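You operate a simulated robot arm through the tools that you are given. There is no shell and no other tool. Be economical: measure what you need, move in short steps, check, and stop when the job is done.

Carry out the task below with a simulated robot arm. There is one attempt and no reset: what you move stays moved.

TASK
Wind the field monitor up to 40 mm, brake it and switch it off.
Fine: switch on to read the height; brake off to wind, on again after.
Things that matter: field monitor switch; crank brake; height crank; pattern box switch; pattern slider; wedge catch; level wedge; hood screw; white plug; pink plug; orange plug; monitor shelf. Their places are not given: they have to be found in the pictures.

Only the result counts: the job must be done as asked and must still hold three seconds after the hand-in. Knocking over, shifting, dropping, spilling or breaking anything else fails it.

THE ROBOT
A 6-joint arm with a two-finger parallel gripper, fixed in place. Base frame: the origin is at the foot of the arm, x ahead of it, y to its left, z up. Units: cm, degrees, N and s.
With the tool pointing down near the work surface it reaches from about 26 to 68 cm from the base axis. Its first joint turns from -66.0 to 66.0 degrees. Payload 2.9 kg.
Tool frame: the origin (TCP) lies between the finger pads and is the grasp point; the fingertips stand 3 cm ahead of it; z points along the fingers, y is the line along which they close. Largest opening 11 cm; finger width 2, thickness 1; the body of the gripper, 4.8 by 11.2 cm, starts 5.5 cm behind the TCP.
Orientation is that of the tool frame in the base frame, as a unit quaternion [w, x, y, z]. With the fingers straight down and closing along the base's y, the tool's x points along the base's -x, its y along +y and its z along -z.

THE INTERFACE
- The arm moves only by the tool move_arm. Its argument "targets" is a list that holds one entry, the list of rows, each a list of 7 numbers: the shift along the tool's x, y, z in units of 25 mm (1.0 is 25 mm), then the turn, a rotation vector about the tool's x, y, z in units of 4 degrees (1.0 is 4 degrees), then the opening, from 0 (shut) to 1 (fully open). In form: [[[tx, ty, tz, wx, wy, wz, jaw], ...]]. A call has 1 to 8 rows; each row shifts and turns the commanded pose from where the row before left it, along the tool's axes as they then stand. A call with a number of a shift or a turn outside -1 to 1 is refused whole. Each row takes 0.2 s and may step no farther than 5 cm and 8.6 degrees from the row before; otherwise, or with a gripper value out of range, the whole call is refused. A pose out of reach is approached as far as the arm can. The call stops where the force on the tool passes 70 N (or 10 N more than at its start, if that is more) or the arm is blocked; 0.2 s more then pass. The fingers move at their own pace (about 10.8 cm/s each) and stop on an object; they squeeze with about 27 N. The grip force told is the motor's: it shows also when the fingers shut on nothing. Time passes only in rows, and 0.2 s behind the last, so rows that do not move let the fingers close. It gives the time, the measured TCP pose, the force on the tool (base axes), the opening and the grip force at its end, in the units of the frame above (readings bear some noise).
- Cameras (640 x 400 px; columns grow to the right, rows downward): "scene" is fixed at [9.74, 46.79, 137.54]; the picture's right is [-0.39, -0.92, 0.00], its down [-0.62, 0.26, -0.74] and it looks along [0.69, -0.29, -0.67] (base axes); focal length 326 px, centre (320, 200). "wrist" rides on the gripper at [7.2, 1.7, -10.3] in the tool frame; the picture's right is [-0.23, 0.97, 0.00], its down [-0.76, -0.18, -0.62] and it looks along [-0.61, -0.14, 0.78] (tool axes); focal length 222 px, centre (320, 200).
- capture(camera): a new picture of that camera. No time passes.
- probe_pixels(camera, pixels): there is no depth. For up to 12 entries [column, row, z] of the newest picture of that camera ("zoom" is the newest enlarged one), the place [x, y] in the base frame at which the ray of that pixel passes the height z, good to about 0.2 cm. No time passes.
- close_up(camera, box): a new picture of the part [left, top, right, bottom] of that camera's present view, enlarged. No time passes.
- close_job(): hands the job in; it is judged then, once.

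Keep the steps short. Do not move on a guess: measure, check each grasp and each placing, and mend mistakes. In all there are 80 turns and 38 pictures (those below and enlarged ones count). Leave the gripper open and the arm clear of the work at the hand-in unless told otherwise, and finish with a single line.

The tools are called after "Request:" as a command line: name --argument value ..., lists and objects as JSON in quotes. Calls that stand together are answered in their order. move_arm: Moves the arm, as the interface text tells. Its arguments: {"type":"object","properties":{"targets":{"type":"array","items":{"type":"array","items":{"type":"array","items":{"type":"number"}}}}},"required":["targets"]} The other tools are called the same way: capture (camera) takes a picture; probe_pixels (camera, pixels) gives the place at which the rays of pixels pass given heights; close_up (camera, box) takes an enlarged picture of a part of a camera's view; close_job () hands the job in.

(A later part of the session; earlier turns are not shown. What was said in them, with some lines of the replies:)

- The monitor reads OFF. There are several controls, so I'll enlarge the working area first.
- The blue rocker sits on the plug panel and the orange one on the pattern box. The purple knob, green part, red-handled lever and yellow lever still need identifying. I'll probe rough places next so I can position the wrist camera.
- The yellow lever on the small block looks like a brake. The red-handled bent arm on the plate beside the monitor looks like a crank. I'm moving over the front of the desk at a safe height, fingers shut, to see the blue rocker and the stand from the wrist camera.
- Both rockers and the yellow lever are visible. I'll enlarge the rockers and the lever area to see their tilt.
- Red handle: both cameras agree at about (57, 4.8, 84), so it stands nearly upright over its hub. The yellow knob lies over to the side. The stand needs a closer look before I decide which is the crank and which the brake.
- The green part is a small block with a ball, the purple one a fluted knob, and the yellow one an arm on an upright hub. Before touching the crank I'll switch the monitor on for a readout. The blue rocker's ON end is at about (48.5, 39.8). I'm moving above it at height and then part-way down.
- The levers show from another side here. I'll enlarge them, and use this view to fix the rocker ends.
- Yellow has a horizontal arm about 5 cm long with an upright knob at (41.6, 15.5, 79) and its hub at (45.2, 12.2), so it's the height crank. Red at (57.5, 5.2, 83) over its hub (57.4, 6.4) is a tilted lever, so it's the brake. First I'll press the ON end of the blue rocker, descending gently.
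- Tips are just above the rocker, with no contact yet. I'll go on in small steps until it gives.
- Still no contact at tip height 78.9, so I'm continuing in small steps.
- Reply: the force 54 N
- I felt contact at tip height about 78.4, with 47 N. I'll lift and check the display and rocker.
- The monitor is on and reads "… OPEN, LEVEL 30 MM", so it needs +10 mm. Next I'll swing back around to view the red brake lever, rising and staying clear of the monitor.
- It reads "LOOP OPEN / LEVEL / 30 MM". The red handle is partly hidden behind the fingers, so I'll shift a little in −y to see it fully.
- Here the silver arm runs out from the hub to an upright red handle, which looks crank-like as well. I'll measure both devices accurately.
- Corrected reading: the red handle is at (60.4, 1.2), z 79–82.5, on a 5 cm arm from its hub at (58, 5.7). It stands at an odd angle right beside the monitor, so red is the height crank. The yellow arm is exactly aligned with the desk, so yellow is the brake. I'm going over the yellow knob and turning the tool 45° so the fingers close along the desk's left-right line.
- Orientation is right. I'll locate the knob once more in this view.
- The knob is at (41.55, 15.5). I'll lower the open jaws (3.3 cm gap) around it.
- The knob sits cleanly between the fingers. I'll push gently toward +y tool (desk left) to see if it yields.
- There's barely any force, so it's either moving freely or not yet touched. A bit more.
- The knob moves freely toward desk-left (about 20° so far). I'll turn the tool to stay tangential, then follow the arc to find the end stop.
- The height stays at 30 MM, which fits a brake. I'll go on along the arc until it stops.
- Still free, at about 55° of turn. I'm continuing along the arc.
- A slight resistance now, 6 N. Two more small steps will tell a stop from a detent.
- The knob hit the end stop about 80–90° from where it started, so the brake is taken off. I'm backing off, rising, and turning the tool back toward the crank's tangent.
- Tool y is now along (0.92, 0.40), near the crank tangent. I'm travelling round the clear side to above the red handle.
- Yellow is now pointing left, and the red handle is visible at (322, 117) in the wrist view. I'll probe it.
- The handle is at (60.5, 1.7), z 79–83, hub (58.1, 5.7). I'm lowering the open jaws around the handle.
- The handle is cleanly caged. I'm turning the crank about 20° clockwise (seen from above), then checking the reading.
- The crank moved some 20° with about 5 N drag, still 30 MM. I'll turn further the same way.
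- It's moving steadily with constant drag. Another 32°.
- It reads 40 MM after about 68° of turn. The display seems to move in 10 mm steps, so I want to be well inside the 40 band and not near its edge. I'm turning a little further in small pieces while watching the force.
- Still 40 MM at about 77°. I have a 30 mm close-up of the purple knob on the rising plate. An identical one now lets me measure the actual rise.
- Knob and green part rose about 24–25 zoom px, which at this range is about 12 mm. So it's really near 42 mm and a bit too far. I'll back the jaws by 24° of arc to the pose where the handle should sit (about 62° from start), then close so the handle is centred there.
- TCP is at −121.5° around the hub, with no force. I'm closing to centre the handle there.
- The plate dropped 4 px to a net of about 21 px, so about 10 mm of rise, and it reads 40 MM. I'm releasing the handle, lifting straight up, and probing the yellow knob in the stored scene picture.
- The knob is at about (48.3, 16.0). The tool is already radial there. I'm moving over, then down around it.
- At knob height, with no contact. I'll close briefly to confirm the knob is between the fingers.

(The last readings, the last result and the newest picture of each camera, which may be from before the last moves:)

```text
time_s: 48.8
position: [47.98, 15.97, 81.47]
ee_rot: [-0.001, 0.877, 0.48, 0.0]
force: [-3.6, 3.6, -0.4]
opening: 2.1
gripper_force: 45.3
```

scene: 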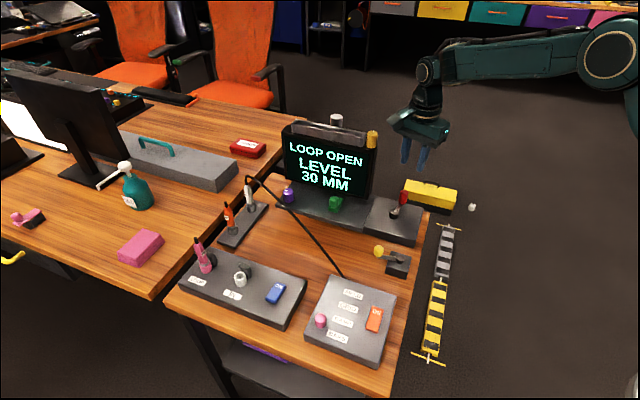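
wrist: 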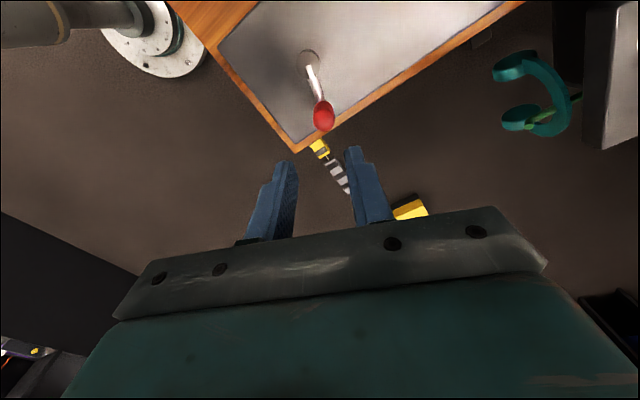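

It's gripped (2.1 cm). I'll loosen to a 3 cm cage and follow the arc back to the starting end.

Request:
move_arm --targets '[[[0, 0, 0, 0, 0, 0, 0.27], [-0.005, -0.132, 0, 0, 0, -1, 0.27], [-0.005, -0.132, 0, 0, 0, -1, 0.27], [-0.005, -0.132, 0, 0, 0, -1, 0.27], [-0.005, -0.132, 0, 0, 0, -1, 0.27], [-0.005, -0.132, 0, 0, 0, -1, 0.27], [-0.005, -0.132, 0, 0, 0, -1, 0.27], [-0.005, -0.132, 0, 0, 0, -1, 0.27]]]'

Request:
move_arm --targets '[[[-0.005, -0.132, 0, 0, 0, -1, 0.27], [-0.005, -0.132, 0, 0, 0, -1, 0.27], [-0.005, -0.132, 0, 0, 0, -1, 0.27], [-0.005, -0.132, 0, 0, 0, -1, 0.27], [-0.005, -0.132, 0, 0, 0, -1, 0.27], [-0.005, -0.132, 0, 0, 0, -1, 0.27], [-0.005, -0.132, 0, 0, 0, -1, 0.27], [-0.005, -0.132, 0, 0, 0, -1, 0.27]]]'

Request:
move_arm --targets '[[[-0.005, -0.132, 0, 0, 0, -1, 0.27], [-0.005, -0.132, 0, 0, 0, -1, 0.27], [-0.005, -0.132, 0, 0, 0, -1, 0.27]]]'

```text
time_s: 50.6
position: [45.91, 16.72, 81.39]
ee_rot: [0.001, 0.735, 0.679, 0.0]
force: [-0.1, 0.5, -0.4]
opening: 2.99
gripper_force: 0.0
```

```text
time_s: 52.4
position: [43.56, 16.17, 81.26]
ee_rot: [0.001, 0.519, 0.855, 0.0]
force: [1.4, 0.4, -0.5]
opening: 2.99
gripper_force: 0.1
```

```text
time_s: 53.2
position: [42.78, 15.58, 81.35]
ee_rot: [0.001, 0.428, 0.904, 0.0]
force: [0.1, 0.5, -0.7]
opening: 2.98
gripper_force: 0.1
```

TCP is about 10° short of the start direction. I'm correcting the radius outward a little and continuing to the stop.

Request:
move_arm --targets '[[[0.2, -0.132, 0, 0, 0, -1, 0.27], [0, -0.132, 0, 0, 0, -1, 0.27], [0, -0.132, 0, 0, 0, 0, 0.27]]]'

Request:
move_arm --targets '[[[0, -0.132, 0, 0, 0, 0, 0.27], [0, -0.1, 0, 0, 0, 0, 0.27]]]'

```text
time_s: 54.0
position: [41.63, 15.44, 81.24]
ee_rot: [-0.001, 0.363, 0.932, 0.0]
force: [-0.8, -0.7, 1.2]
opening: 2.97
gripper_force: 0.0
```

```text
time_s: 54.6
position: [41.28, 15.14, 81.26]
ee_rot: [0.0, 0.362, 0.932, 0.001]
force: [3.3, 6.6, -1.2]
opening: 3.35
gripper_force: 4.4
```

The force is rising (7 N) with the knob at its original direction, so that's the stop. One small firm push, then back off and lift.

Request:
move_arm --targets '[[[0, -0.1, 0, 0, 0, 0, 0.27], [0, -0.05, 0, 0, 0, 0, 0.27]]]'

Request:
move_arm --targets '[[[0, 0.3, 0, 0, 0, 0, 0.27], [0, 0.05, 0, 0, 0, 0, 0.3], [0, 0, -1, 0, 0, 0, 0.3], [0, 0, -1, 0, 0, 0, 0.3], [0, 0, -1, 0, 0, 0, 0.3], [0, 0, -1, 0, 0, 0, 0.3], [0, 0, -1, 0, 0, 0, 0.3], [0, 0, -1, 0, 0, 0, 0.3]]]'

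```text
time_s: 55.2
position: [41.14, 14.8, 81.31]
ee_rot: [0.002, 0.362, 0.932, 0.003]
force: [10.7, 14.8, -2.6]
opening: 3.86
gripper_force: 8.7
```

```text
time_s: 57.0
position: [41.53, 15.33, 96.4]
ee_rot: [0.0, 0.363, 0.932, 0.0]
force: [0.4, 0.6, 0.2]
opening: 3.28
gripper_force: 0.1
```

The brake knob is back at its start stop. Now the blue rocker: its raised OFF end is at about (46.2, 41.5). I'm closing the fingers and moving above it.

Request:
move_arm --targets '[[[0.63, 1, 0, 0, 0, 0, 0], [0.63, 1, 0, 0, 0, 0, 0], [0.63, 1, 0, 0, 0, 0, 0], [0.63, 1, 0, 0, 0, 0, 0], [0.63, 1, 0, 0, 0, 0, 0], [0.63, 1, 0, 0, 0, 0, 0], [0.63, 1, 0, 0, 0, 0, 0], [0.63, 1, 0, 0, 0, 0, 0]]]'

Request:
move_arm --targets '[[[0.62, 0.98, 0, 0, 0, 0, 0], [0, 0, 1, 0, 0, 0, 0], [0, 0, 1, 0, 0, 0, 0], [0, 0, 1, 0, 0, 0, 0], [0, 0, 0.5, 0, 0, 0, 0]]]'

Request:
close_up --camera "wrist" --box '[200, 60, 440, 250]'

```text
time_s: 58.8
position: [45.85, 38.81, 96.53]
ee_rot: [0.0, 0.364, 0.932, 0.0]
force: [0.7, 0.1, 0.3]
opening: 0.0
gripper_force: 26.8
```

```text
time_s: 60.0
position: [46.22, 41.51, 87.44]
ee_rot: [0.0, 0.363, 0.932, 0.0]
force: [0.9, 0.9, 0.1]
opening: 0.0
gripper_force: 27.0
```

```text
2.11 times, centred on (320, 155) of wrist
```

zoom: 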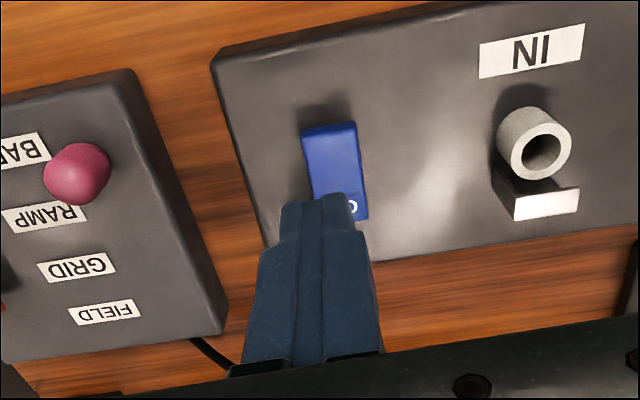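

The rocker is visible, with its OFF end at zoom (330, 130). I'll probe it before pressing.

Request:
probe_pixels --camera "zoom" --pixels '[[330, 128, 79], [330, 128, 79.5], [336, 160, 79], [347, 217, 78.5]]'

```text
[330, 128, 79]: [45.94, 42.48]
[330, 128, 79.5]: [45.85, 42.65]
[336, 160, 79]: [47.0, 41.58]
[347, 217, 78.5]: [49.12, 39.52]
```

The rocker runs from (45.9, 42.5) to (49.1, 39.5). I'm shifting 0.5 cm to press at (46.5, 41.9), then going down in small steps.

Request:
move_arm --targets '[[[0.035, 0.186, 0, 0, 0, 0, 0], [0, 0, 0.8, 0, 0, 0, 0], [0, 0, 0.7, 0, 0, 0, 0], [0, 0, 0.25, 0, 0, 0, 0], [0, 0, 0.15, 0, 0, 0, 0]]]'

Request:
move_arm --targets '[[[0, 0, 0.1, 0, 0, 0, 0], [0, 0, 0.1, 0, 0, 0, 0], [0, 0, 0.1, 0, 0, 0, 0]]]'

```text
time_s: 61.2
position: [46.62, 41.76, 82.77]
ee_rot: [0.001, 0.364, 0.932, 0.0]
force: [0.7, -0.6, -0.8]
opening: 0.0
gripper_force: 27.0
```

```text
time_s: 62.0
position: [46.6, 41.82, 82.18]
ee_rot: [0.0, 0.363, 0.932, 0.0]
force: [-0.1, 0.8, 0.6]
opening: 0.0
gripper_force: 27.5
```

Still no contact, tip at 79.2. Continuing to the same depth as the ON press (about 81.4).

Request:
move_arm --targets '[[[0, 0, 0.1, 0, 0, 0, 0], [0, 0, 0.1, 0, 0, 0, 0], [0, 0, 0.1, 0, 0, 0, 0]]]'

```text
time_s: 62.8
position: [46.51, 41.82, 81.49]
ee_rot: [0.0, 0.363, 0.932, 0.001]
force: [-4.1, -0.2, 9.4]
opening: 0.02
gripper_force: 26.5
```

Contact at 9 N. A little deeper, up to the firm stop.

Request:
move_arm --targets '[[[0, 0, 0.1, 0, 0, 0, 0], [0, 0, 0.1, 0, 0, 0, 0]]]'

```text
time_s: 63.4
position: [46.46, 41.91, 81.29]
ee_rot: [0.001, 0.363, 0.932, 0.003]
force: [-18.1, -9.5, 47.3]
opening: 0.01
gripper_force: 27.0
```

47 N, the same as the ON press. I'm lifting, moving clear and opening the gripper.

Request:
move_arm --targets '[[[0, 0, -0.6, 0, 0, 0, 0], [0, 0, -1, 0, 0, 0, 0], [0, 0, -1, 0, 0, 0, 0], [0, 0, -1, 0, 0, 0, 0], [0, 0, -1, 0, 0, 0, 0], [0, 0, -1, 0, 0, 0, 0], [0, 0, -1, 0, 0, 0, 0], [0, 0, -1, 0, 0, 0, 0]]]'

Request:
move_arm --targets '[[[-0.5, -1, 0, 0, 0, 0, 0.3], [-0.4, -1, 0, 0, 0, 0, 0.3], [-0.3, -1, 0, 0, 0, 0, 0.5], [-0.3, -1, 0, 0, 0, 0, 0.8], [-0.3, -1, 0, 0, 0, 0, 1], [-0.3, -1, 0, 0, 0, 0, 1], [-0.3, -1, 0, 0, 0, 0, 1], [-0.3, -1, 0, 0, 0, 0, 1]]]'

Request:
move_arm --targets '[[[-0.5, -1, -0.3, 0, 0, 0, 1], [-0.5, -1, -0.3, 0, 0, 0, 1], [-0.5, -1, -0.3, 0, 0, 0, 1], [-0.5, -1, -0.3, 0, 0, 0, 1]]]'

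Request:
capture --camera "scene"

```text
time_s: 65.2
position: [46.56, 41.71, 99.72]
ee_rot: [0.0, 0.364, 0.932, 0.001]
force: [0.2, -0.5, -1.0]
opening: 0.0
gripper_force: 27.0
```

```text
time_s: 67.0
position: [37.69, 22.41, 99.86]
ee_rot: [0.0, 0.363, 0.932, -0.001]
force: [0.0, 0.0, -0.7]
opening: 10.98
gripper_force: 0.2
```

```text
time_s: 68.0
position: [34.79, 12.01, 102.48]
ee_rot: [-0.001, 0.363, 0.932, 0.0]
force: [0.0, -0.4, -0.9]
opening: 10.99
gripper_force: 0.0
```

```text
1 pictures are left
```

scene: 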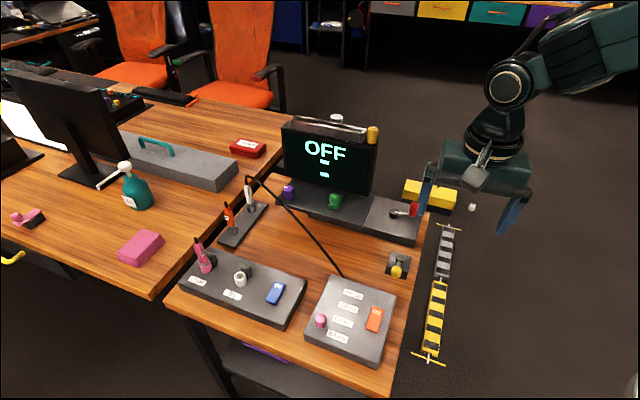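

The display says OFF, the brake is back at its start position, the crank is untouched since the 40 MM reading, and nothing else has moved. The gripper is open and clear, so I'm handing in.

Request:
close_job

```text
The job is handed in.
```

The field monitor is wound up to 40 mm (its last reading), the crank brake is back on, the monitor is switched off, and the job is handed in.
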